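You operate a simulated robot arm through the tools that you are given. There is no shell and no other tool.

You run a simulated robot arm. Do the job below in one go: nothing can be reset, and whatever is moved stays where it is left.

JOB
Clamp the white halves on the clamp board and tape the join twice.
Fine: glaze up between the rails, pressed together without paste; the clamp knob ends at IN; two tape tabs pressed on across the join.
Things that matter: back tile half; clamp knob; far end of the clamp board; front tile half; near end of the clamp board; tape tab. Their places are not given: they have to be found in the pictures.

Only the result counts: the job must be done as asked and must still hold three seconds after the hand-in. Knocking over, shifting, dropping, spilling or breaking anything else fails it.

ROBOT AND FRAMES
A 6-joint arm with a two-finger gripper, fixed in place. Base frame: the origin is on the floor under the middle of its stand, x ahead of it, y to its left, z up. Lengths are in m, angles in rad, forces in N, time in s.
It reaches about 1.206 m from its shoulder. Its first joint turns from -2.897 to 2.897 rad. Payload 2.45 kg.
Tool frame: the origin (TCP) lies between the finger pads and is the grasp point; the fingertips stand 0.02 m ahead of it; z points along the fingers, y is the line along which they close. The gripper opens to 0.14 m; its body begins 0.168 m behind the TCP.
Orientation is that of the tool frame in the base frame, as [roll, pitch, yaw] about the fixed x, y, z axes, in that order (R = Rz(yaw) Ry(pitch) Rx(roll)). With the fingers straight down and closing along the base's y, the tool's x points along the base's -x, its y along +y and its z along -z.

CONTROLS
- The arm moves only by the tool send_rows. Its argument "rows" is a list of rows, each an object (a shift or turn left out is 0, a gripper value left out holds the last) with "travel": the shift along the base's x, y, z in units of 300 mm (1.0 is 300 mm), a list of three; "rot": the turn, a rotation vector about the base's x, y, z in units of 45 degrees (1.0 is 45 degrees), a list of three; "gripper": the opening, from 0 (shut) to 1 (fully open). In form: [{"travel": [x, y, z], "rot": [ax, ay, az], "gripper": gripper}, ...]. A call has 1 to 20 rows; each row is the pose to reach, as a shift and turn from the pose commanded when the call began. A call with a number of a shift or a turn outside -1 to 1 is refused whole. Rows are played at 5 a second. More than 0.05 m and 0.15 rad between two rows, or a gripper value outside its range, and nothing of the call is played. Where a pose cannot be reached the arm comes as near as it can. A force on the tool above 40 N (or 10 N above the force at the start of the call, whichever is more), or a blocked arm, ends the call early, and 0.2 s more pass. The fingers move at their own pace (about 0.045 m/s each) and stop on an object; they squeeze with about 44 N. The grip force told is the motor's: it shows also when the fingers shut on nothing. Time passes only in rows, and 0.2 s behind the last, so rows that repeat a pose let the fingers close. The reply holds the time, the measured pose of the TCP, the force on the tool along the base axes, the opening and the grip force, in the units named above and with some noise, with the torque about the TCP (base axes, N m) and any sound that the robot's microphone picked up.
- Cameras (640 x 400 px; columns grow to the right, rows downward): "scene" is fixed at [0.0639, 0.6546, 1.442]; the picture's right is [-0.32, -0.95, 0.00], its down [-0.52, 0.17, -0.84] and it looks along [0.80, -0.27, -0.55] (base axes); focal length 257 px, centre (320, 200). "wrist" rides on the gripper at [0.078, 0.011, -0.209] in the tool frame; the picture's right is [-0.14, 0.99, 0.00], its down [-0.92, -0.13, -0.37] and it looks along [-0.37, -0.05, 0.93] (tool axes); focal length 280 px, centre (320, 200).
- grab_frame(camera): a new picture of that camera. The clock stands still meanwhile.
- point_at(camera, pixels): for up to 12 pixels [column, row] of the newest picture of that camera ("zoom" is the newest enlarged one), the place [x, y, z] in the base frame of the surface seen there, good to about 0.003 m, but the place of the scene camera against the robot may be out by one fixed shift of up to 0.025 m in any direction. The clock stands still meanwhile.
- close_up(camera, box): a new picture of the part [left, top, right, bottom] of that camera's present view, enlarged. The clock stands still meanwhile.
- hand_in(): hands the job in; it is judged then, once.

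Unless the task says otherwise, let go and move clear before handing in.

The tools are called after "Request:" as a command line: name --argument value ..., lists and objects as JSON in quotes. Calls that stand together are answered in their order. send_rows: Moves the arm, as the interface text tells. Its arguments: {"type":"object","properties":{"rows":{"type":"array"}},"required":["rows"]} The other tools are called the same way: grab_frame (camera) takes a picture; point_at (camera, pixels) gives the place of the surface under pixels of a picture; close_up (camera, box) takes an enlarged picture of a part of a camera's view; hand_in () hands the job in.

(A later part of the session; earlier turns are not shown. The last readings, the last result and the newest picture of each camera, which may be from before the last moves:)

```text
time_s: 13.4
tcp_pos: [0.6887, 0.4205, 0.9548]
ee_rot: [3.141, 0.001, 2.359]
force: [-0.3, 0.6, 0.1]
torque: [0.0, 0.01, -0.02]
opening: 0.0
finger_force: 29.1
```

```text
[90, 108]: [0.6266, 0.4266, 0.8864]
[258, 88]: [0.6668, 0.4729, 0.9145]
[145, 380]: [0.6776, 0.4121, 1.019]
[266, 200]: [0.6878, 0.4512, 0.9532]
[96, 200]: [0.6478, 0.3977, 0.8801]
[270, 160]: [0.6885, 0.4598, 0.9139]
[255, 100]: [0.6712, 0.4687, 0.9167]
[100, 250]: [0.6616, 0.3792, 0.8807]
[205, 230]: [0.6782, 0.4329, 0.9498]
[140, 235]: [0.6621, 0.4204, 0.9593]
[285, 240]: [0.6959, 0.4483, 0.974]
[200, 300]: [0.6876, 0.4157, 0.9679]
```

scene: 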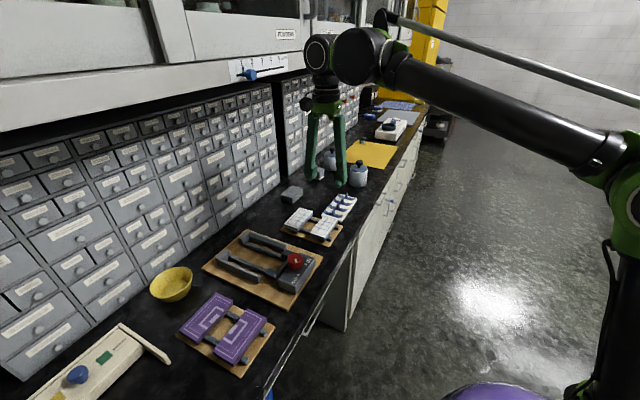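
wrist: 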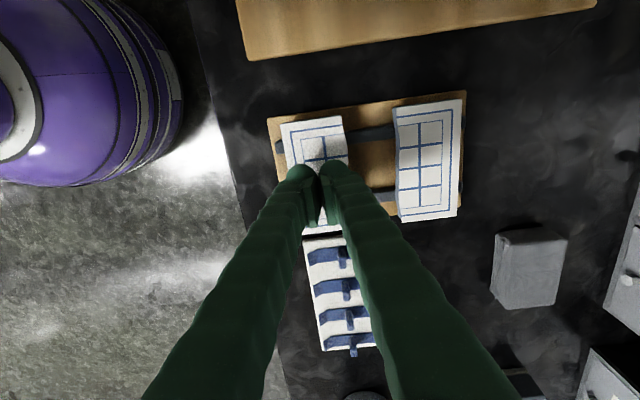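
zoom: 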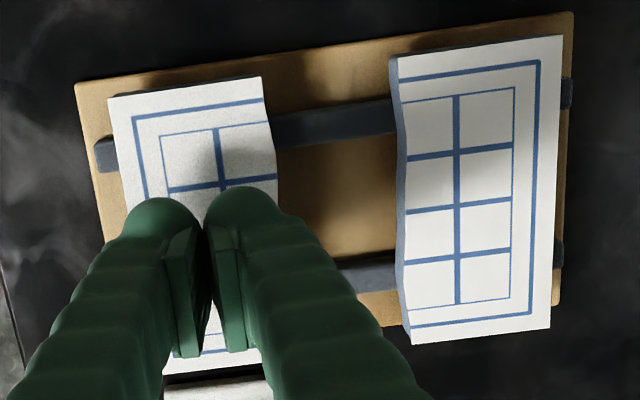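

The front half hasn't moved (wavy edge still at u≈0.812). The tips must go deeper, between the rack bars; I'll open, recentre slightly in v, and descend slowly to TCP z≈0.911 watching the force.

Request:
send_rows --rows '[{"travel": [-0.0033, 0.0033, 0], "gripper": 0.49}, {"travel": [-0.0033, 0.0033, 0]}, {"travel": [-0.0033, 0.0033, 0]}, {"travel": [-0.0033, 0.0033, 0]}, {"travel": [-0.0033, 0.0033, -0.03]}, {"travel": [-0.0033, 0.0033, -0.06]}, {"travel": [-0.0033, 0.0033, -0.09]}, {"travel": [-0.0033, 0.0033, -0.11]}, {"travel": [-0.0033, 0.0033, -0.12]}, {"travel": [-0.0033, 0.0033, -0.13]}, {"travel": [-0.0033, 0.0033, -0.14]}, {"travel": [-0.0033, 0.0033, -0.147]}, {"travel": [-0.0033, 0.0033, -0.147]}]'

Request:
close_up --camera "scene" --box '[290, 180, 370, 260]'

```text
time_s: 16.2
tcp_pos: [0.6859, 0.4225, 0.9128]
ee_rot: [3.14, -0.001, 2.357]
force: [0.0, -0.5, -0.4]
torque: [-0.03, -0.01, 0.02]
opening: 0.0684
finger_force: 0.1
```

```text
5.00 times, centred on (330, 220) of scene
```

zoom: 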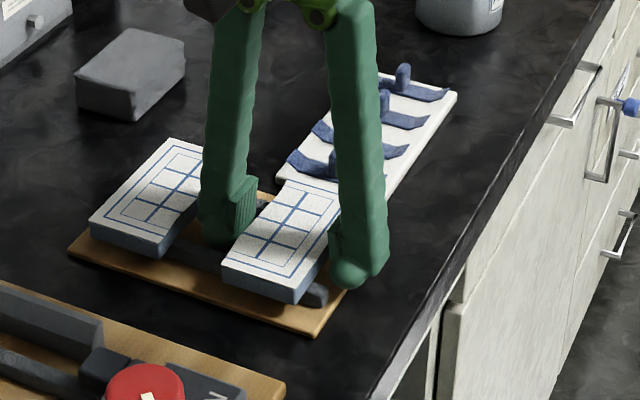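

No contact, so the feet fit between the bars. Close the gripper here and lift a little.

Request:
send_rows --rows '[{"gripper": 0}, {"gripper": 0}, {"gripper": 0}, {"gripper": 0}, {"gripper": 0}, {"gripper": 0}]'

Request:
send_rows --rows '[{"travel": [0, 0, 0.01], "gripper": 0}, {"travel": [0, 0, 0.02]}, {"travel": [0, 0, 0.035]}, {"travel": [0, 0, 0.05]}, {"travel": [0, 0, 0.05]}]'

Request:
close_up --camera "scene" --box '[290, 180, 370, 260]'

```text
time_s: 17.6
tcp_pos: [0.6872, 0.4227, 0.912]
ee_rot: [3.139, -0.001, 2.359]
force: [-0.1, -0.2, 0.2]
torque: [0.01, 0.02, 0.02]
opening: 0.0537
finger_force: 43.8
```

```text
time_s: 18.8
tcp_pos: [0.6867, 0.4218, 0.9271]
ee_rot: [3.14, 0.001, 2.357]
force: [0.4, -0.3, -1.3]
torque: [0.01, -0.01, 0.03]
opening: 0.0536
finger_force: 43.4
```

```text
5.00 times, centred on (330, 220) of scene
```

zoom: 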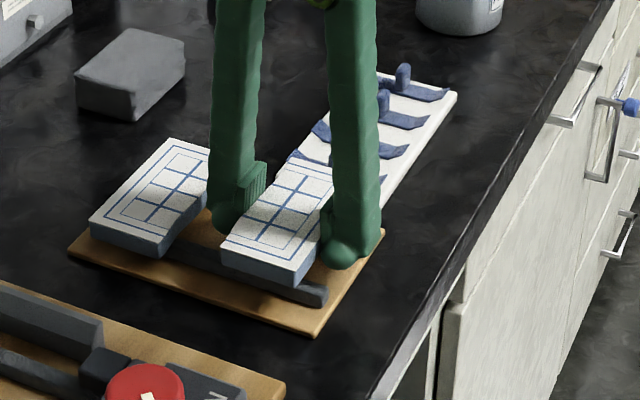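

The tile is now held (opening 0.0536, weight ≈1 N). I carry it over the clamp, keeping low under the shelf.

Request:
send_rows --rows '[{"travel": [0, 0, 0.05], "gripper": 0}, {"travel": [0, 0, 0.0967]}, {"travel": [0.0825, 0.0825, 0.0967]}, {"travel": [0.166, 0.166, 0.0967]}, {"travel": [0.0885, 0.2859, 0.0967]}, {"travel": [0.0106, 0.4057, 0.0967]}, {"travel": [-0.067, 0.5254, 0.0967]}, {"travel": [-0.1449, 0.6453, 0.0967]}, {"travel": [-0.2227, 0.765, 0.0967]}, {"travel": [-0.2227, 0.765, 0.0967]}]'

Request:
grab_frame --camera "wrist"

Request:
grab_frame --camera "scene"

```text
time_s: 21.0
tcp_pos: [0.6209, 0.6501, 0.9567]
ee_rot: [3.139, -0.001, 2.357]
force: [-0.2, 0.3, -2.7]
torque: [0.03, -0.01, 0.01]
opening: 0.0538
finger_force: 44.2
```

```text
taken
```

wrist: 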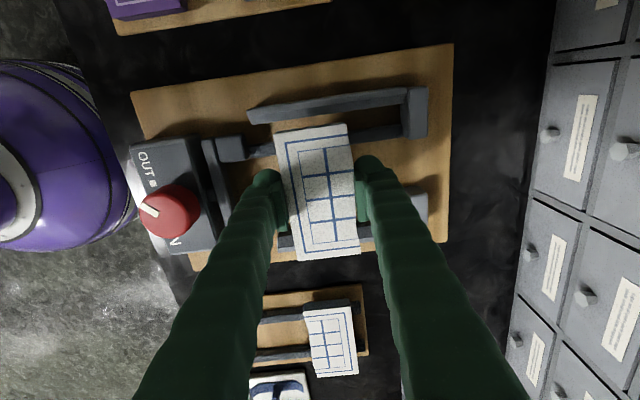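

```text
taken
```

scene: 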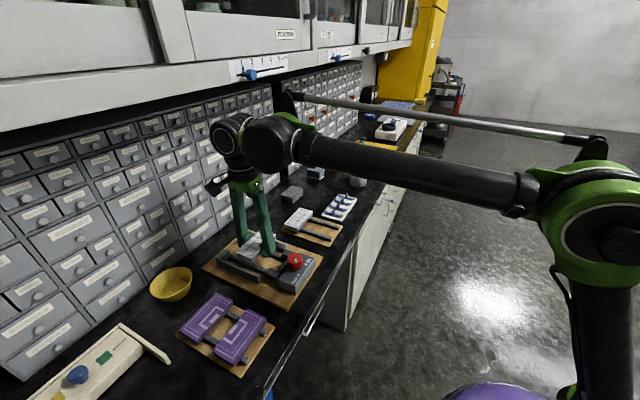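

The tile hovers between the rails; wrist clears the shelf. I'll check its alignment against the rails in a zoom.

Request:
close_up --camera "wrist" --box '[190, 70, 460, 270]'

Request:
point_at --camera "zoom" --pixels '[[205, 152], [370, 130], [258, 440]]'

```text
2.00 times, centred on (325, 170) of wrist
```

zoom: 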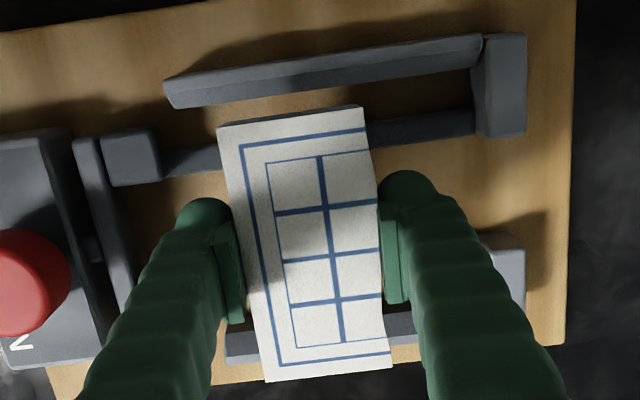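

```text
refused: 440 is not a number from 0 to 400
```

Request:
point_at --camera "zoom" --pixels '[[220, 130], [362, 110], [268, 378], [388, 365], [300, 76], [300, 88], [400, 58], [400, 76], [235, 340], [235, 358], [420, 345], [200, 95]]'

Request:
point_at --camera "zoom" --pixels '[[478, 60], [478, 110], [440, 125], [510, 100], [480, 240], [500, 290], [130, 160], [157, 150], [158, 180], [105, 230], [125, 265], [190, 160]]'

```text
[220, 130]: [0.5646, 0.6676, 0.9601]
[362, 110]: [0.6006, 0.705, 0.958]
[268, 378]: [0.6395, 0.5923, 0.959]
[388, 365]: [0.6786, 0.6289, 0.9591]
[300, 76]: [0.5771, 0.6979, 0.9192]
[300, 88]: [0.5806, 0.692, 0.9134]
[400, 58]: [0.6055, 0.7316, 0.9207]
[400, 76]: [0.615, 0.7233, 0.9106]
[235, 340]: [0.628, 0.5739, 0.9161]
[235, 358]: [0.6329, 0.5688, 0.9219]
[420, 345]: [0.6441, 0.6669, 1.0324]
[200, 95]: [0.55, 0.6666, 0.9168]
```

```text
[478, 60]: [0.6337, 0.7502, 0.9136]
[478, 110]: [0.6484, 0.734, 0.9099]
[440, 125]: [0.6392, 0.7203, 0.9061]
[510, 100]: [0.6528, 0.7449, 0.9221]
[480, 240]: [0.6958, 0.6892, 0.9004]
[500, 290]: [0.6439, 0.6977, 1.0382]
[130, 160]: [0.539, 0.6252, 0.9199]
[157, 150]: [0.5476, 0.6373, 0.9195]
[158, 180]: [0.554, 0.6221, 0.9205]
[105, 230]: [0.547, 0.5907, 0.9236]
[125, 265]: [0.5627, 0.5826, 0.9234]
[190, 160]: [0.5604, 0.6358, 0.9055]
```

Tile corners are at v −0.034…0.073 versus rail inner faces ≈ −0.035 and 0.0765; a +1.3 mm shift in v centers it. I'll check the bar edges to be sure the finger feet fit between them.

Request:
point_at --camera "zoom" --pixels '[[190, 152], [190, 165], [190, 175], [430, 116], [430, 128], [430, 140], [185, 172], [440, 112], [440, 138], [380, 75], [450, 68], [260, 92]]'

```text
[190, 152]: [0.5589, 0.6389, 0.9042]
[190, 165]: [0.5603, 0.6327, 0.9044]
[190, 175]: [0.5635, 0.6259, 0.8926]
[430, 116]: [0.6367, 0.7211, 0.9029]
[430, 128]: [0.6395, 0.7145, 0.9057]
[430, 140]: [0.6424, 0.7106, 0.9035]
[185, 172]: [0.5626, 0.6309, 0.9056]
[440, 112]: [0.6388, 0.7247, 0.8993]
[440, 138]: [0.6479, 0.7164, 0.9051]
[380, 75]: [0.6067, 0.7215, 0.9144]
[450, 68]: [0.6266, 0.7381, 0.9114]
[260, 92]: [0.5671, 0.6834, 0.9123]
```

Bars' inner edges are at v≈−0.0055 and 0.0475, so the feet fit. I lower the front half slowly to just above the bars.

Request:
send_rows --rows '[{"travel": [-0.002, 0.002, -0.03], "gripper": 0}, {"travel": [-0.002, 0.002, -0.06]}, {"travel": [-0.002, 0.002, -0.085]}, {"travel": [-0.002, 0.002, -0.1]}, {"travel": [-0.002, 0.002, -0.112]}, {"travel": [-0.002, 0.002, -0.1217]}, {"travel": [-0.002, 0.002, -0.1217]}]'

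Request:
grab_frame --camera "wrist"

Request:
close_up --camera "scene" --box '[200, 200, 330, 310]'

```text
time_s: 22.6
tcp_pos: [0.62, 0.6521, 0.9185]
ee_rot: [3.139, 0.0, 2.359]
force: [0.8, -0.3, -2.3]
torque: [0.0, -0.03, 0.02]
opening: 0.0536
finger_force: 43.7
```

```text
taken
```

wrist: 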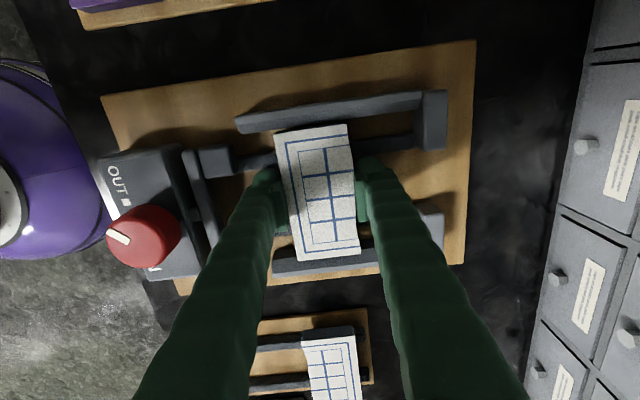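

```text
3.64 times, centred on (265, 255) of scene
```

zoom: 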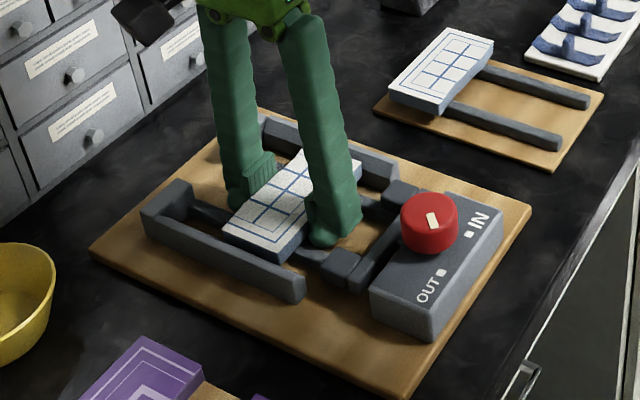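

The tile sits level just above the bars between the rails. I lower the last 1.5 mm and open to release.

Request:
send_rows --rows '[{"travel": [0, 0, -0.0025], "gripper": 0}, {"travel": [0, 0, -0.005]}, {"travel": [0, 0, -0.006]}, {"travel": [0, 0, -0.006], "gripper": 0.52}, {"travel": [0, 0, -0.006], "gripper": 0.52}, {"travel": [0, 0, -0.006], "gripper": 0.52}, {"travel": [0, 0, -0.006], "gripper": 0.52}]'

Request:
close_up --camera "wrist" --box '[90, 70, 480, 290]'

```text
time_s: 24.2
tcp_pos: [0.6196, 0.6527, 0.9176]
ee_rot: [3.14, -0.001, 2.359]
force: [-0.1, -0.9, 0.1]
torque: [-0.02, 0.01, 0.01]
opening: 0.0726
finger_force: 0.0
```

```text
1.64 times, centred on (285, 180) of wrist
```

zoom: 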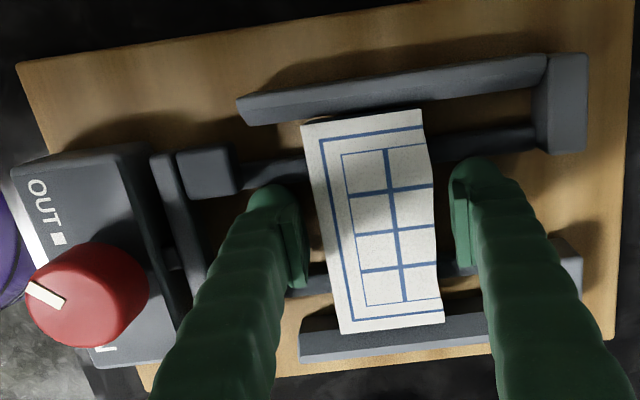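

Released and resting on the bars. I raise, close the fingers, go beyond the wavy edge and lower in the gap to push the front half back to the pads.

Request:
send_rows --rows '[{"travel": [0, 0, 0.04], "gripper": 0.52}, {"travel": [0, 0, 0.09]}, {"travel": [0, 0, 0.1277]}, {"travel": [0.035, 0.0325, 0.1277], "gripper": 0}, {"travel": [0.07, 0.065, 0.1277]}, {"travel": [0.105, 0.0975, 0.1277]}, {"travel": [0.1408, 0.13, 0.1277]}, {"travel": [0.1408, 0.13, 0.1277]}, {"travel": [0.1408, 0.13, 0.1277]}]'

Request:
grab_frame --camera "wrist"

Request:
close_up --camera "scene" --box '[190, 190, 330, 310]'

```text
time_s: 26.2
tcp_pos: [0.6626, 0.6906, 0.9554]
ee_rot: [3.138, 0.0, 2.358]
force: [-0.7, 0.4, 0.0]
torque: [-0.02, 0.02, 0.01]
opening: 0.0
finger_force: 29.8
```

```text
taken
```

wrist: 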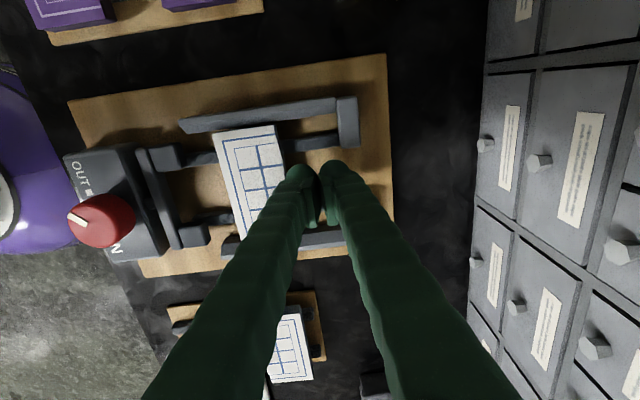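

```text
3.33 times, centred on (260, 250) of scene
```

zoom: 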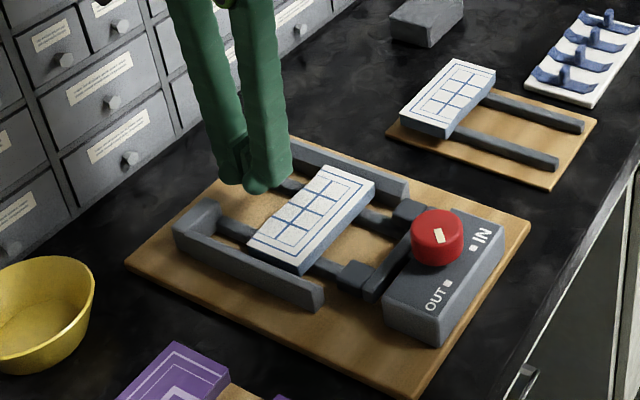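

I'll check the clearance between the foot and the tile's wavy edge before lowering.

Request:
close_up --camera "wrist" --box '[170, 90, 370, 250]'

Request:
point_at --camera "zoom" --pixels '[[335, 120], [350, 130], [356, 180], [358, 210], [140, 140], [165, 300], [380, 245], [400, 225], [110, 210], [372, 250], [430, 220], [510, 230]]'

```text
2.50 times, centred on (270, 170) of wrist
```

zoom: 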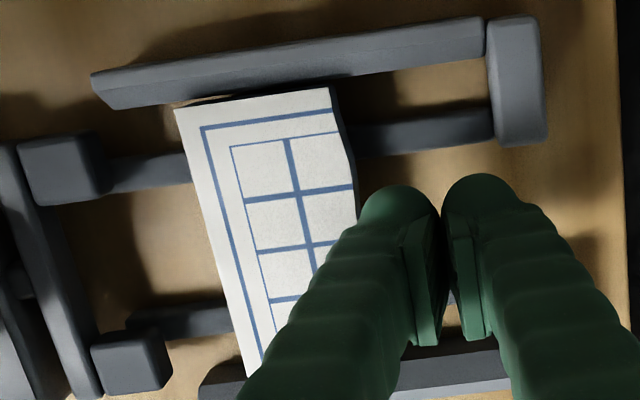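

```text
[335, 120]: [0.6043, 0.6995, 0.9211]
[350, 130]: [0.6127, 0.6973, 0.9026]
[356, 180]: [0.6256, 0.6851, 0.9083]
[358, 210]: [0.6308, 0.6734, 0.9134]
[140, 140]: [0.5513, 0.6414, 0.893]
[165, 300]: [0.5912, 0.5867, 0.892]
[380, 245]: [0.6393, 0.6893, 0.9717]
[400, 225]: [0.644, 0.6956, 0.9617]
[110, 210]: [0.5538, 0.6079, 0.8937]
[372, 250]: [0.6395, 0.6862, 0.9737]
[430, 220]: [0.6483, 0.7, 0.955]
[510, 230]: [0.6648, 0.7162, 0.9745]
```

Margin is only ~3 mm, so I shift 5 mm further along u and then lower slowly.

Request:
send_rows --rows '[{"travel": [0.012, 0.012, 0], "gripper": 0}, {"travel": [0.012, 0.012, -0.03]}, {"travel": [0.012, 0.012, -0.05]}, {"travel": [0.012, 0.012, -0.07]}, {"travel": [0.012, 0.012, -0.085]}, {"travel": [0.012, 0.012, -0.1]}, {"travel": [0.012, 0.012, -0.11]}, {"travel": [0.012, 0.012, -0.12]}, {"travel": [0.012, 0.012, -0.12]}]'

Request:
close_up --camera "wrist" --box '[130, 80, 370, 270]'

```text
time_s: 28.2
tcp_pos: [0.6664, 0.6942, 0.9189]
ee_rot: [3.14, 0.001, 2.357]
force: [0.5, 0.3, -0.3]
torque: [-0.01, 0.02, 0.0]
opening: 0.0
finger_force: 29.2
```

```text
2.11 times, centred on (250, 175) of wrist
```

zoom: 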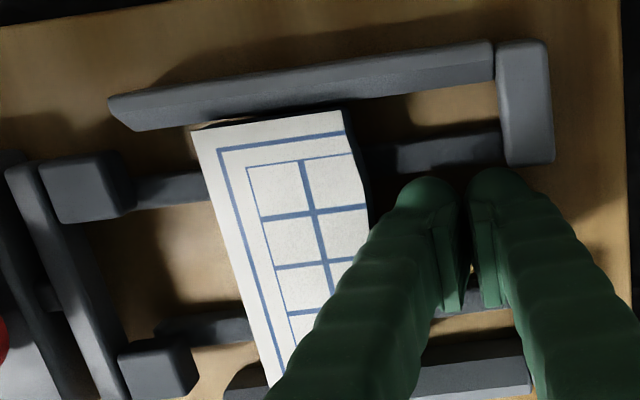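

Fingers are down in the gap without contact. Now I push the front half back toward the pads (−u) in small steps.

Request:
send_rows --rows '[{"travel": [-0.012, -0.012, 0], "gripper": 0}, {"travel": [-0.022, -0.022, 0]}, {"travel": [-0.032, -0.032, 0]}, {"travel": [-0.042, -0.042, 0]}, {"travel": [-0.052, -0.052, 0]}, {"travel": [-0.062, -0.062, 0]}, {"travel": [-0.07, -0.07, 0]}, {"travel": [-0.078, -0.078, 0]}, {"travel": [-0.084, -0.084, 0]}, {"travel": [-0.084, -0.084, 0]}]'

Request:
close_up --camera "wrist" --box '[130, 80, 370, 270]'

```text
time_s: 30.4
tcp_pos: [0.6388, 0.6701, 0.9196]
ee_rot: [3.14, 0.002, 2.359]
force: [0.2, 0.0, 0.2]
torque: [0.0, 0.0, -0.01]
opening: 0.0
finger_force: 29.7
```

```text
2.11 times, centred on (250, 175) of wrist
```

zoom: 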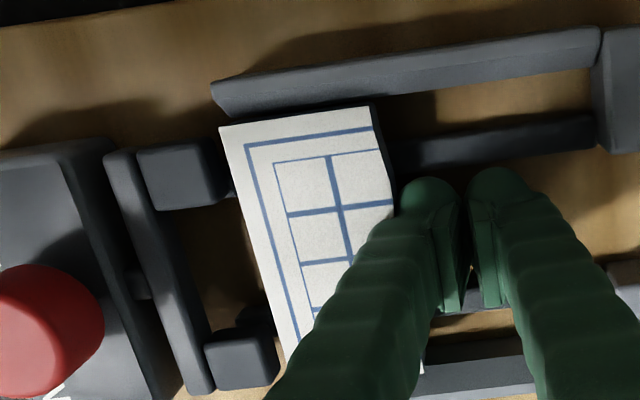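

The tile has moved close to the pads. I'll measure the remaining gap.

Request:
point_at --camera "zoom" --pixels '[[226, 135], [240, 180], [222, 180], [215, 150], [232, 195], [255, 250], [275, 320], [265, 340], [372, 112], [384, 160], [390, 200], [290, 350]]'

```text
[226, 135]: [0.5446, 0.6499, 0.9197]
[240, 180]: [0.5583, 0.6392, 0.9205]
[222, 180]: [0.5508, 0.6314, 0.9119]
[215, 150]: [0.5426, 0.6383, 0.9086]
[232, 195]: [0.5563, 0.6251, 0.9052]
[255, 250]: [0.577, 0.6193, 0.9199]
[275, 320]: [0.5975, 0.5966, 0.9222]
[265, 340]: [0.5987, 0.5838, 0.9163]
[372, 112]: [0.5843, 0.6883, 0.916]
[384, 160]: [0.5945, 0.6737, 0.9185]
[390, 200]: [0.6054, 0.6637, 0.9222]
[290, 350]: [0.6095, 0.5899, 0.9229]
```

Outer edge at u≈0.845, pads at 0.836; push another ~9 mm gently.

Request:
send_rows --rows '[{"travel": [-0.006, -0.006, 0], "gripper": 0}, {"travel": [-0.012, -0.012, 0]}, {"travel": [-0.016, -0.016, 0]}, {"travel": [-0.019, -0.019, 0]}, {"travel": [-0.021, -0.021, 0]}, {"travel": [-0.021, -0.021, 0]}]'

Request:
close_up --camera "wrist" --box '[130, 80, 370, 270]'

Request:
point_at --camera "zoom" --pixels '[[240, 135], [250, 180], [235, 180], [230, 150], [265, 250], [285, 320], [280, 345], [385, 112], [396, 160]]'

```text
time_s: 31.8
tcp_pos: [0.6342, 0.664, 0.9209]
ee_rot: [3.138, 0.0, 2.357]
force: [0.8, 0.1, -0.9]
torque: [0.01, 0.02, 0.01]
opening: 0.0
finger_force: 29.6
```

```text
2.11 times, centred on (250, 175) of wrist
```

zoom: 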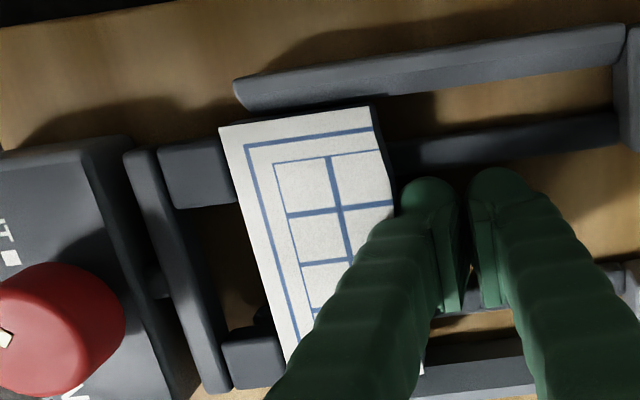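

```text
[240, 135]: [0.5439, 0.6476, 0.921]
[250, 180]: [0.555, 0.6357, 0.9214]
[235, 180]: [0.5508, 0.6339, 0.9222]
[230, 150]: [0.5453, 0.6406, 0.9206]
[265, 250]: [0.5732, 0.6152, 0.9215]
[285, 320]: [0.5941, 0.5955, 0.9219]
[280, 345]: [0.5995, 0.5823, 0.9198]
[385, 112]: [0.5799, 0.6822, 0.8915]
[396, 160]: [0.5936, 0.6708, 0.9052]
```

The outer edge is now ≈0.8375, nearly on the pads. A final 2 mm nudge, then lift out.

Request:
send_rows --rows '[{"travel": [-0.0025, -0.0025, 0], "gripper": 0}, {"travel": [-0.005, -0.005, 0]}, {"travel": [-0.005, -0.005, 0]}]'

```text
time_s: 32.6
tcp_pos: [0.6331, 0.6627, 0.9194]
ee_rot: [3.138, 0.0, 2.358]
force: [1.7, 1.6, 0.2]
torque: [0.02, 0.03, -0.04]
opening: 0.0
finger_force: 29.6
```

Contact with the pads confirmed (~2 N along +u). Now I lift out and go to the back half on the rack, opening the gripper en route.

Request:
send_rows --rows '[{"travel": [0.007, 0.007, 0], "gripper": 0}, {"travel": [0.007, 0.007, 0.05]}, {"travel": [0.007, 0.007, 0.12]}, {"travel": [0.0893, -0.1073, 0.12]}, {"travel": [0.1715, -0.2217, 0.12], "gripper": 0.49}, {"travel": [0.2538, -0.336, 0.12], "gripper": 0.49}, {"travel": [0.336, -0.4504, 0.12], "gripper": 0.49}, {"travel": [0.4183, -0.5647, 0.12], "gripper": 0.49}, {"travel": [0.4183, -0.5647, 0.12], "gripper": 0.49}, {"travel": [0.4183, -0.5647, 0.12], "gripper": 0.49}]'

Request:
grab_frame --camera "wrist"

Request:
close_up --camera "scene" --box '[200, 170, 370, 310]'

```text
time_s: 34.8
tcp_pos: [0.7583, 0.4903, 0.9547]
ee_rot: [3.14, -0.001, 2.357]
force: [-0.1, 0.2, 1.3]
torque: [-0.01, -0.03, 0.0]
opening: 0.0684
finger_force: 0.0
```

```text
taken
```

wrist: 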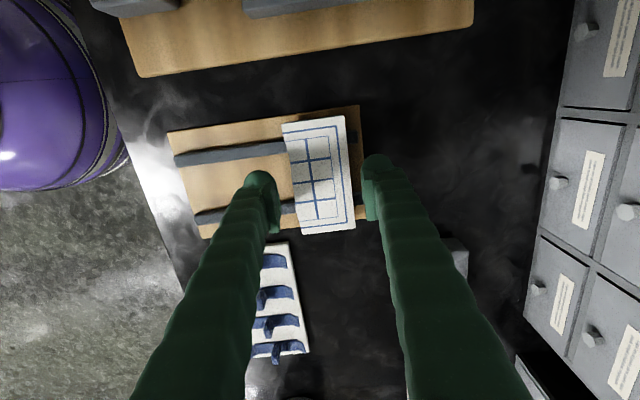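

```text
2.86 times, centred on (285, 240) of scene
```

zoom: 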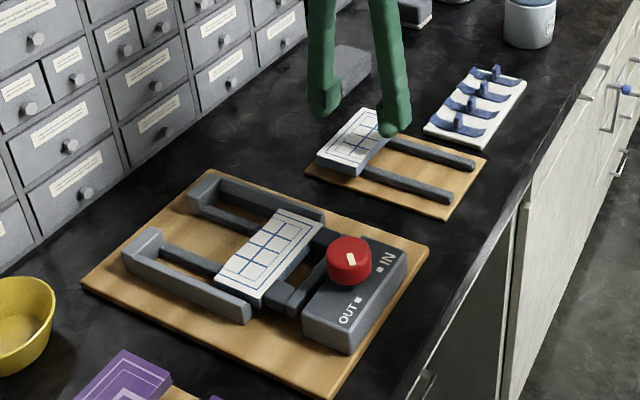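

Front half sits near the pads in the clamp. I'll check where the gray block near the outer finger is, and re-measure the back half.

Request:
close_up --camera "wrist" --box '[160, 90, 480, 290]'

Request:
point_at --camera "zoom" --pixels '[[248, 75], [368, 58], [388, 275], [275, 284], [258, 140], [262, 180], [378, 160], [300, 180], [150, 132], [150, 115], [590, 330], [100, 240]]'

```text
2.00 times, centred on (320, 190) of wrist
```

zoom: 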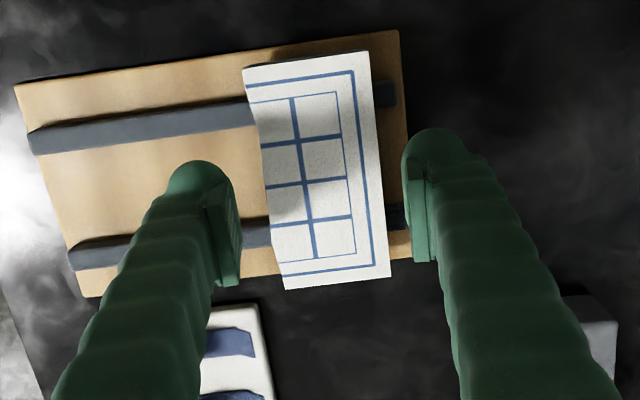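

```text
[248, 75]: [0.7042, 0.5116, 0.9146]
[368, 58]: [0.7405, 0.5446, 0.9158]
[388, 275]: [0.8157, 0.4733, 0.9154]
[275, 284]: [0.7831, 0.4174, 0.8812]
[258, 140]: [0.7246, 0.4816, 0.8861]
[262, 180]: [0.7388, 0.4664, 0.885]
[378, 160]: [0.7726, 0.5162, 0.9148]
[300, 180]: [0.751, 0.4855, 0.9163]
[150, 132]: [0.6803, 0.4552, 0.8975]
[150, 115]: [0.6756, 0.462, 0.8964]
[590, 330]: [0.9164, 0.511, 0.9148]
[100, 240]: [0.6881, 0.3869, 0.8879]
```

The back half is unmoved and the gray block is clear (u≈1.01). I descend to grip depth and close.

Request:
send_rows --rows '[{"travel": [0, 0, -0.03], "gripper": 0.49}, {"travel": [0, 0, -0.06]}, {"travel": [0, 0, -0.09]}, {"travel": [0, 0, -0.11]}, {"travel": [0, 0, -0.12]}, {"travel": [0, 0, -0.13]}, {"travel": [0, 0, -0.14]}, {"travel": [0, 0, -0.1467]}, {"travel": [0, 0, -0.1467]}]'

Request:
send_rows --rows '[{"gripper": 0}, {"gripper": 0}, {"gripper": 0}, {"gripper": 0}, {"gripper": 0}, {"gripper": 0}]'

Request:
send_rows --rows '[{"travel": [0, 0, 0.01], "gripper": 0}, {"travel": [0, 0, 0.02]}, {"travel": [0, 0, 0.035]}, {"travel": [0, 0, 0.05]}, {"travel": [0, 0, 0.05]}]'

Request:
close_up --camera "scene" --box '[260, 160, 370, 260]'

```text
time_s: 36.8
tcp_pos: [0.7581, 0.4935, 0.9104]
ee_rot: [3.139, -0.001, 2.358]
force: [0.0, 0.5, -0.3]
torque: [-0.01, -0.02, -0.02]
opening: 0.0689
finger_force: 0.0
```

```text
time_s: 38.2
tcp_pos: [0.7572, 0.4924, 0.9103]
ee_rot: [3.14, 0.0, 2.358]
force: [0.7, 0.7, 0.7]
torque: [0.0, -0.01, -0.03]
opening: 0.0536
finger_force: 44.0
```

```text
time_s: 39.4
tcp_pos: [0.7572, 0.4935, 0.9253]
ee_rot: [3.14, 0.001, 2.358]
force: [-0.4, -0.1, -1.8]
torque: [0.0, -0.01, -0.01]
opening: 0.0536
finger_force: 44.0
```

```text
4.00 times, centred on (315, 210) of scene
```

zoom: 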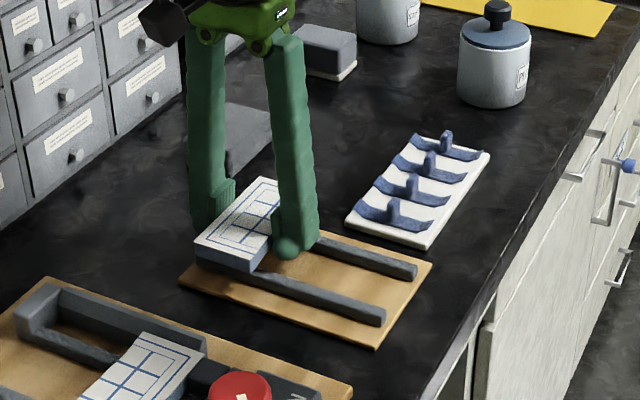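

The back half is held. I carry it low over the clamp to hover in front of the far stops.

Request:
send_rows --rows '[{"travel": [0, 0, 0.05], "gripper": 0}, {"travel": [0, 0, 0.0967]}, {"travel": [-0.0869, 0.0869, 0.0967]}, {"travel": [-0.1738, 0.1738, 0.0967]}, {"travel": [-0.2608, 0.2608, 0.0967]}, {"travel": [-0.3477, 0.3477, 0.0967]}, {"travel": [-0.345, 0.4498, 0.0967]}, {"travel": [-0.3424, 0.5519, 0.0967]}, {"travel": [-0.3397, 0.654, 0.0967]}, {"travel": [-0.3397, 0.654, 0.0967]}]'

Request:
grab_frame --camera "wrist"

Request:
close_up --camera "wrist" --box '[150, 70, 450, 270]'

Request:
close_up --camera "scene" --box '[190, 190, 330, 310]'

```text
time_s: 41.6
tcp_pos: [0.6537, 0.6883, 0.956]
ee_rot: [3.141, 0.0, 2.358]
force: [-0.2, -0.3, -2.5]
torque: [0.01, -0.01, 0.04]
opening: 0.0536
finger_force: 44.0
```

```text
taken
```

wrist: 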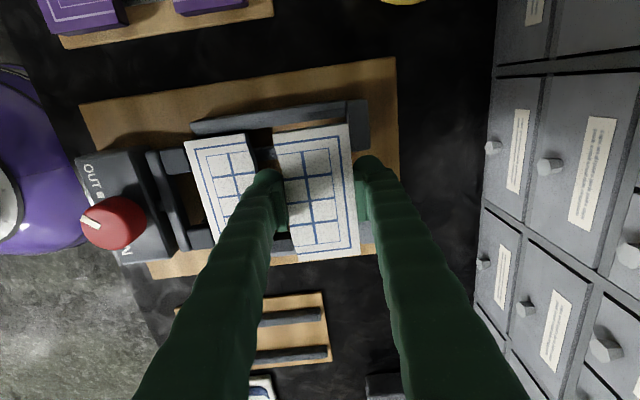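

```text
2.00 times, centred on (300, 170) of wrist
```

zoom: 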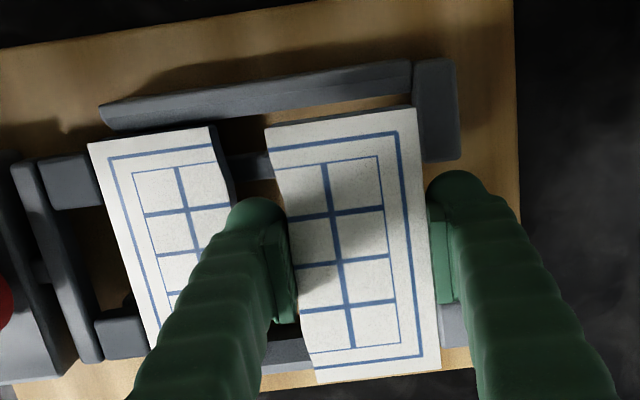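

```text
3.33 times, centred on (260, 250) of scene
```

zoom: 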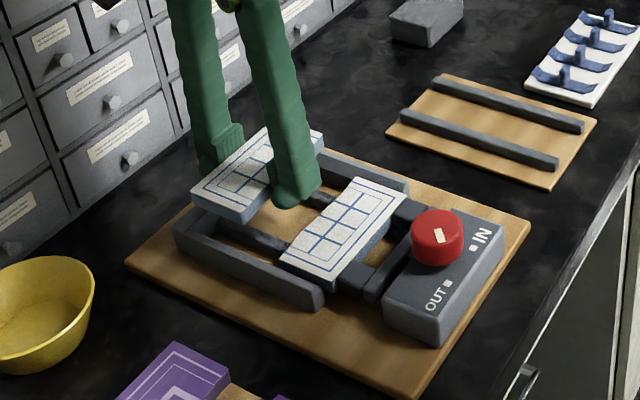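

The back half hovers before the stops. I'll measure its corners, the front half's wavy edge and the stop face before lowering.

Request:
close_up --camera "wrist" --box '[150, 70, 450, 270]'

Request:
point_at --camera "zoom" --pixels '[[268, 132], [413, 111], [318, 380], [438, 365], [275, 160], [430, 230], [210, 132], [226, 180], [215, 155], [418, 130], [420, 155], [440, 110]]'

Request:
point_at --camera "zoom" --pixels '[[92, 146], [100, 170], [85, 165], [300, 88], [300, 78], [237, 212], [228, 195], [245, 168], [460, 340], [240, 205], [255, 200], [150, 340]]'

```text
2.00 times, centred on (300, 170) of wrist
```

zoom: 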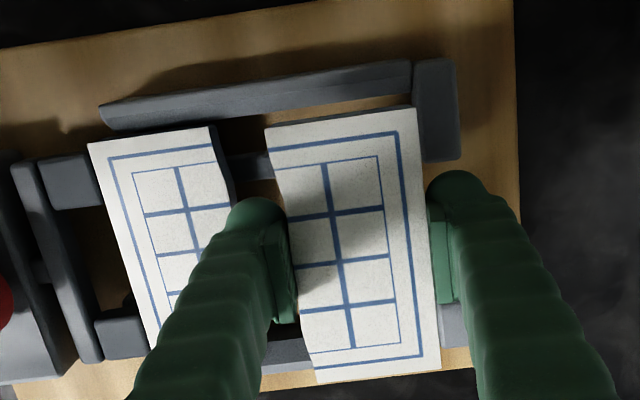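

```text
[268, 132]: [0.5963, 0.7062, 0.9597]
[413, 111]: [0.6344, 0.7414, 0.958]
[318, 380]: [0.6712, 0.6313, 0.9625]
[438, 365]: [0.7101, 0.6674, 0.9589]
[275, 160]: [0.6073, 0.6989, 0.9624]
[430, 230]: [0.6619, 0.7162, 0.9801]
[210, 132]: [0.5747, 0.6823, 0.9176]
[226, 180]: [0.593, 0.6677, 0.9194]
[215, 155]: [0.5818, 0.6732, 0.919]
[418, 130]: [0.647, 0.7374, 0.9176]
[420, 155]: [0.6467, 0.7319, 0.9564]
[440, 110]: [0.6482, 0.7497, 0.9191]
```

```text
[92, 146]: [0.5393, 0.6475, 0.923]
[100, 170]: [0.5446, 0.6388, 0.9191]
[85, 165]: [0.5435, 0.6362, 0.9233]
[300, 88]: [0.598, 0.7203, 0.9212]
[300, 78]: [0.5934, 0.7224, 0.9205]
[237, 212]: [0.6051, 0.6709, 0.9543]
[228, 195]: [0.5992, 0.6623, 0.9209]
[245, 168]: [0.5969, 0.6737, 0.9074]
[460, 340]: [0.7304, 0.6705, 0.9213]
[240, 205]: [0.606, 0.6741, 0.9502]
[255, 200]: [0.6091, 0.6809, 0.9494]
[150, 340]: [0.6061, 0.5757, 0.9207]
```

Back half needs −3 mm in v and +3.5 mm in u; then outer edge is 2 mm before the stop and the inner finger is ~9 mm clear of the front half. I shift and lower slowly.

Request:
send_rows --rows '[{"travel": [0.0153, 0.0012, 0], "gripper": 0}, {"travel": [0.0153, 0.0012, -0.03]}, {"travel": [0.0153, 0.0012, -0.055]}, {"travel": [0.0153, 0.0012, -0.075]}, {"travel": [0.0153, 0.0012, -0.09]}, {"travel": [0.0153, 0.0012, -0.1]}, {"travel": [0.0153, 0.0012, -0.11]}, {"travel": [0.0153, 0.0012, -0.1183]}, {"travel": [0.0153, 0.0012, -0.1183]}]'

Request:
close_up --camera "wrist" --box '[120, 60, 450, 280]'

Request:
close_up --camera "scene" --box '[190, 190, 330, 310]'

```text
time_s: 43.6
tcp_pos: [0.6616, 0.6903, 0.9198]
ee_rot: [3.138, 0.001, 2.358]
force: [0.4, 0.6, 0.4]
torque: [0.18, 0.07, -0.06]
opening: 0.0508
finger_force: 44.3
```

```text
1.82 times, centred on (285, 170) of wrist
```

zoom: 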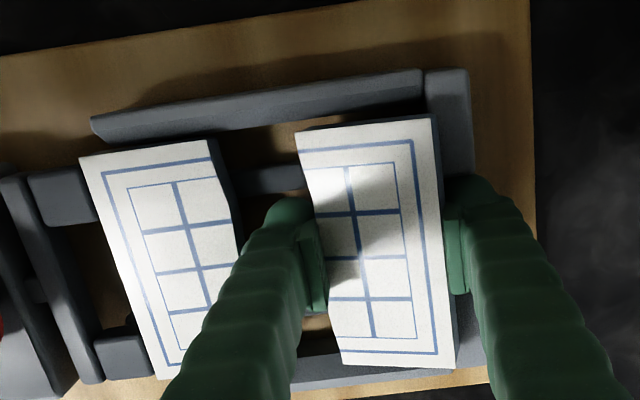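

```text
3.33 times, centred on (260, 250) of scene
```

zoom: 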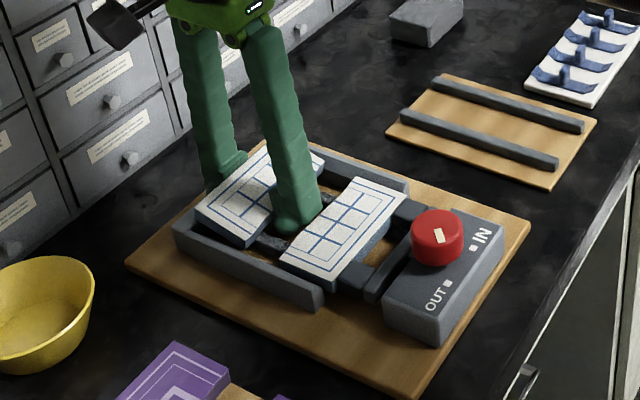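

The opening dropped to 0.0508 with some torque: the tile seems to have tilted, its outer edge perhaps riding on the stop. I'll measure the tile's corner heights.

Request:
point_at --camera "zoom" --pixels '[]'

Request:
close_up --camera "wrist" --box '[260, 90, 400, 270]'

Request:
close_up --camera "scene" --box '[220, 220, 290, 280]'

```text
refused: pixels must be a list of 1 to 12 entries
```

```text
2.22 times, centred on (330, 180) of wrist
```

zoom: 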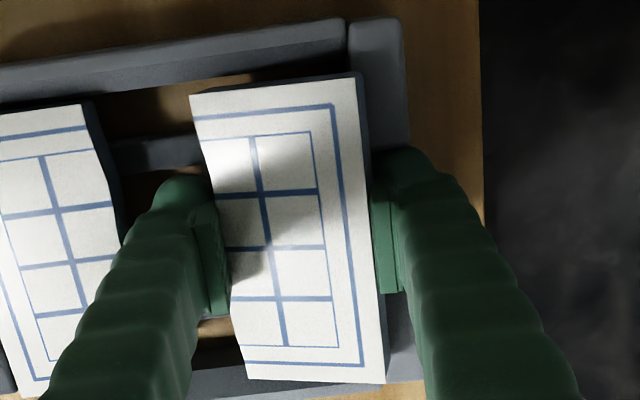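

```text
6.67 times, centred on (255, 250) of scene
```

zoom: 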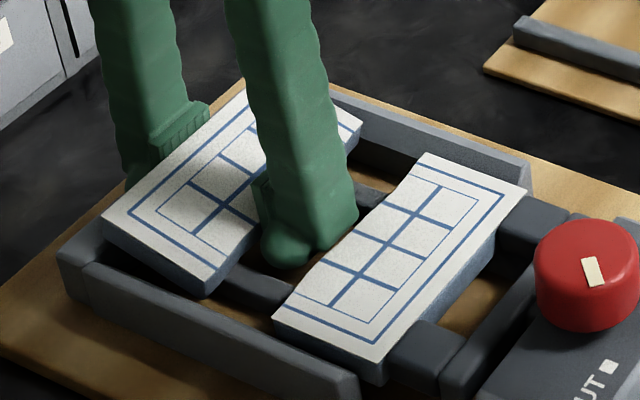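

Request:
close_up --camera "wrist" --box '[260, 90, 400, 270]'

Request:
point_at --camera "zoom" --pixels '[[194, 98], [354, 77], [248, 375], [382, 380], [215, 160], [340, 110], [230, 290], [300, 220], [362, 100], [364, 130], [380, 90], [390, 340]]'

```text
2.22 times, centred on (330, 180) of wrist
```

zoom: 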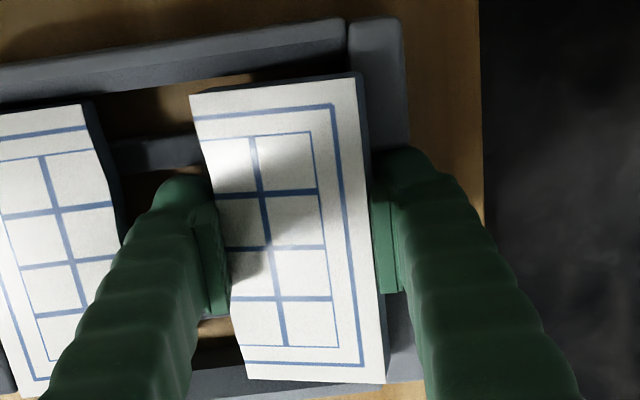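

```text
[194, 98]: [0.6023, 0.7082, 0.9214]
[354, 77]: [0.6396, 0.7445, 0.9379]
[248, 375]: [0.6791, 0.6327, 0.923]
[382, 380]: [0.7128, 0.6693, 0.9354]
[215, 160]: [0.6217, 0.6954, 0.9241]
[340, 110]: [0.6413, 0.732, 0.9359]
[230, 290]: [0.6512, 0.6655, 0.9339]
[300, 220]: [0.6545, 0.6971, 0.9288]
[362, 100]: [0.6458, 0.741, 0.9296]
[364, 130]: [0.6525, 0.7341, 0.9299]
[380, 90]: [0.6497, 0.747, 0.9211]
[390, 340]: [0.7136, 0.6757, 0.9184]
```

The back half is pitched ~17° with its outer edge on top of the stops (z≈0.937) and inner edge just above the bars. I'll lift 6 mm, back off 4.5 mm in −u, lower again so the inner edge is at the bars.

Request:
send_rows --rows '[{"travel": [0, 0, 0.01], "gripper": 0}, {"travel": [0, 0, 0.02]}, {"travel": [-0.0053, -0.0053, 0.02]}, {"travel": [-0.0106, -0.0106, 0.02]}, {"travel": [-0.0106, -0.0106, 0.01]}, {"travel": [-0.0106, -0.0106, 0.0]}, {"travel": [-0.0106, -0.0106, 0.0]}]'

Request:
close_up --camera "wrist" --box '[230, 70, 400, 270]'

Request:
point_at --camera "zoom" --pixels '[[230, 120], [250, 150], [340, 200], [300, 300], [370, 100], [400, 300]]'

```text
time_s: 45.2
tcp_pos: [0.6566, 0.6856, 0.9196]
ee_rot: [3.139, -0.001, 2.356]
force: [-0.4, 0.4, -1.1]
torque: [-0.01, 0.01, 0.01]
opening: 0.0542
finger_force: 44.3
```

```text
2.00 times, centred on (315, 170) of wrist
```

zoom: 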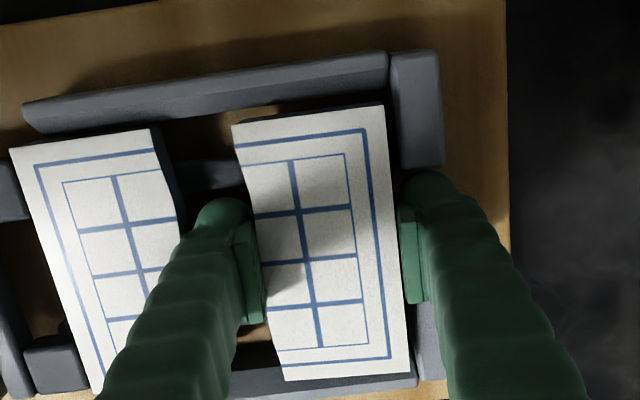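

```text
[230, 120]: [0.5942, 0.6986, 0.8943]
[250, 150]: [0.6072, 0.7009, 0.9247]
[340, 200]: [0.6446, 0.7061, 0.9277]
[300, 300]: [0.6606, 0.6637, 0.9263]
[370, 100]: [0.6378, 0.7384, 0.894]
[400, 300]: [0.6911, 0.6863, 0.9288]
```

The tile has levelled itself mostly (opening 0.0542, z 0.925–0.929). I'll check its outer edge position against the stops.

Request:
point_at --camera "zoom" --pixels '[[236, 128], [381, 108], [408, 370], [287, 377], [395, 230], [398, 120], [396, 150], [388, 130], [415, 350], [180, 190], [165, 160], [240, 215]]'

```text
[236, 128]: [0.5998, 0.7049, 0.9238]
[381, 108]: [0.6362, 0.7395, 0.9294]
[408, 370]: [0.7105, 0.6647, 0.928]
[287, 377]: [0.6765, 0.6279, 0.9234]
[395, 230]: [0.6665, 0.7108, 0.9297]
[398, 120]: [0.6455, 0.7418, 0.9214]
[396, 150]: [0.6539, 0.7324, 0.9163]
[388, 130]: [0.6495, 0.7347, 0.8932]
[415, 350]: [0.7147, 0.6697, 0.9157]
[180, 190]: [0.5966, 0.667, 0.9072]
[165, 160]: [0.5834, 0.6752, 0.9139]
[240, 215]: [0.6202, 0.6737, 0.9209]
```

Tile is at u 0.9225–0.9726 with ~6° tilt; stops at ≥0.979. I shift +2.5 mm in u, lower 3 mm and open slightly to let it settle flat.

Request:
send_rows --rows '[{"travel": [0.003, 0.003, 0], "gripper": 0}, {"travel": [0.006, 0.006, 0]}, {"travel": [0.006, 0.006, -0.004]}, {"travel": [0.006, 0.006, -0.008]}, {"travel": [0.006, 0.006, -0.01]}, {"travel": [0.006, 0.006, -0.01]}]'

Request:
send_rows --rows '[{"gripper": 0.42}, {"gripper": 0.42}, {"gripper": 0.42}, {"gripper": 0.42}]'

Request:
close_up --camera "wrist" --box '[230, 70, 400, 270]'

Request:
point_at --camera "zoom" --pixels '[[245, 135], [380, 115], [405, 365], [292, 372], [330, 200], [300, 300], [385, 230], [275, 230]]'

```text
time_s: 46.6
tcp_pos: [0.6588, 0.687, 0.9159]
ee_rot: [3.14, 0.001, 2.358]
force: [-0.3, 0.9, 0.2]
torque: [-0.06, -0.01, 0.05]
opening: 0.0539
finger_force: 44.3
```

```text
time_s: 47.6
tcp_pos: [0.6595, 0.6885, 0.9167]
ee_rot: [3.14, 0.001, 2.358]
force: [-0.7, 0.2, -0.1]
torque: [0.02, -0.01, 0.01]
opening: 0.0587
finger_force: 0.2
```

```text
2.00 times, centred on (315, 170) of wrist
```

zoom: 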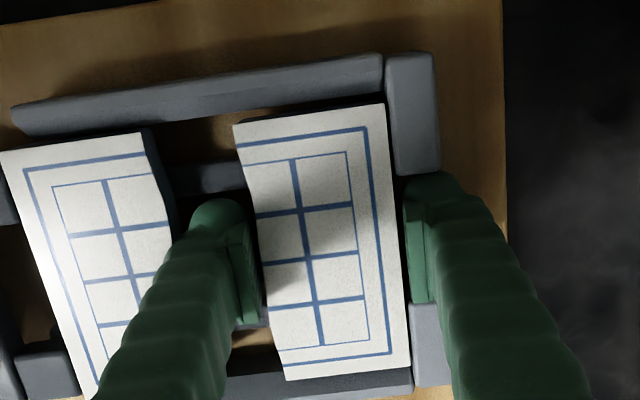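

```text
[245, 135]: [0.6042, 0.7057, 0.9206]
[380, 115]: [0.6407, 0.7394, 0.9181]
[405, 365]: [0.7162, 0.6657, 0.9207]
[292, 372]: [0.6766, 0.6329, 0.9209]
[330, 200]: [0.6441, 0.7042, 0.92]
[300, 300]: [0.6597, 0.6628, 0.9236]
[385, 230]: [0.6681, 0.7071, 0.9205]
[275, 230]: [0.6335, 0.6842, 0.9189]
```

The back half now lies flat (z≈0.920) between the rails. I lift straight up slowly.

Request:
send_rows --rows '[{"travel": [0, 0, 0.01], "gripper": 0.42}, {"travel": [0, 0, 0.025]}, {"travel": [0, 0, 0.05]}, {"travel": [0, 0, 0.09]}, {"travel": [0, 0, 0.128]}, {"travel": [0, 0, 0.128]}]'

Request:
close_up --camera "wrist" --box '[120, 60, 450, 280]'

Request:
close_up --camera "scene" --box '[190, 190, 330, 310]'

```text
time_s: 49.0
tcp_pos: [0.6587, 0.6884, 0.9552]
ee_rot: [3.14, 0.0, 2.36]
force: [-0.2, 0.1, -0.5]
torque: [-0.01, 0.01, -0.03]
opening: 0.0591
finger_force: 0.0
```

```text
1.82 times, centred on (285, 170) of wrist
```

zoom: 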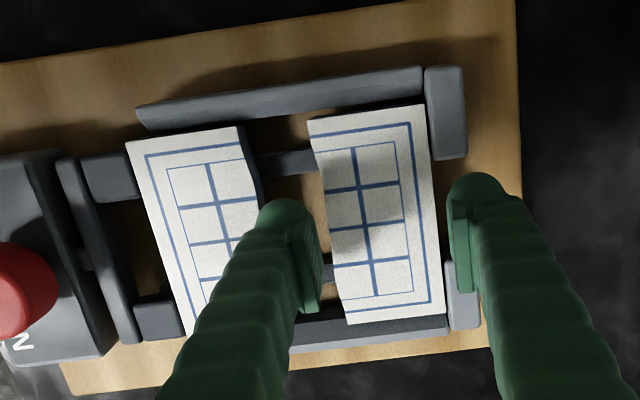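

```text
3.33 times, centred on (260, 250) of scene
```

zoom: 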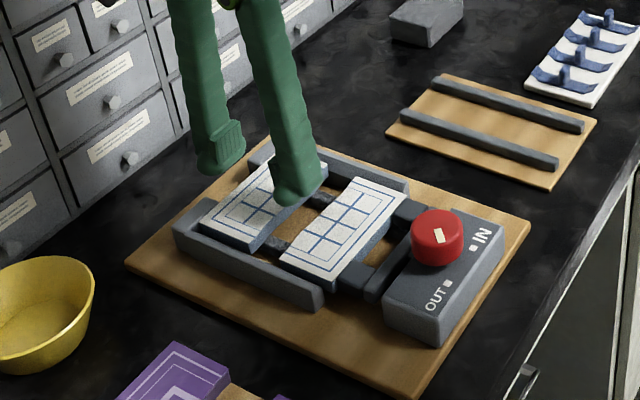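

Both halves lie in the clamp. I'll measure their alignment in v and the remaining gap to the stops.

Request:
close_up --camera "wrist" --box '[170, 80, 390, 260]'

Request:
point_at --camera "zoom" --pixels '[[55, 145], [225, 120], [335, 108], [500, 85], [390, 390], [530, 375], [245, 180], [350, 190], [160, 395], [512, 150], [512, 110], [525, 300]]'

```text
2.22 times, centred on (280, 170) of wrist
```

zoom: 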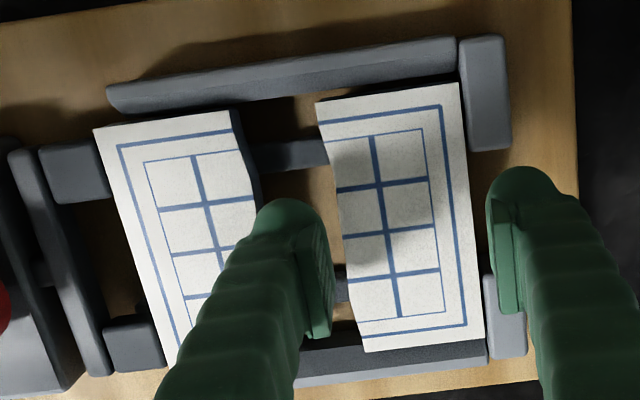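

```text
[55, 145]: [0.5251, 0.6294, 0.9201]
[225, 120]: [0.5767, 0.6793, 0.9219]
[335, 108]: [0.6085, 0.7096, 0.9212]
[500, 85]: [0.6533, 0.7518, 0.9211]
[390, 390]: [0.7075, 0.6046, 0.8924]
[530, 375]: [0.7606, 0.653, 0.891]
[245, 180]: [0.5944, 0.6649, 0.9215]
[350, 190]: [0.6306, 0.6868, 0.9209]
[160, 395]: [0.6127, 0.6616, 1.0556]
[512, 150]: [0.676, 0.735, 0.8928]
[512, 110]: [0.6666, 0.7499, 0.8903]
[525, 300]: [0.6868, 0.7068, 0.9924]
```

Request:
point_at --camera "zoom" --pixels '[[99, 133], [228, 114], [321, 106], [455, 88], [481, 335], [367, 347], [466, 60], [468, 130], [490, 300], [467, 100], [487, 330], [472, 200]]'

```text
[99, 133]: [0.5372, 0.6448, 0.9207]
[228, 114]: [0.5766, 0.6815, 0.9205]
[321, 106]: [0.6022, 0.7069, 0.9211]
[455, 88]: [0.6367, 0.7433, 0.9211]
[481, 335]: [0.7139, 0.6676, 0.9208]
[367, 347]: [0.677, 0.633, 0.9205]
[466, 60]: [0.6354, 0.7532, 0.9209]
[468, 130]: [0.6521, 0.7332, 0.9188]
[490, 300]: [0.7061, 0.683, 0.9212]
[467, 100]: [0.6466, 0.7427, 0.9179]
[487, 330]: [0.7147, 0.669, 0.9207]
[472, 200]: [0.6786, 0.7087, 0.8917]
```

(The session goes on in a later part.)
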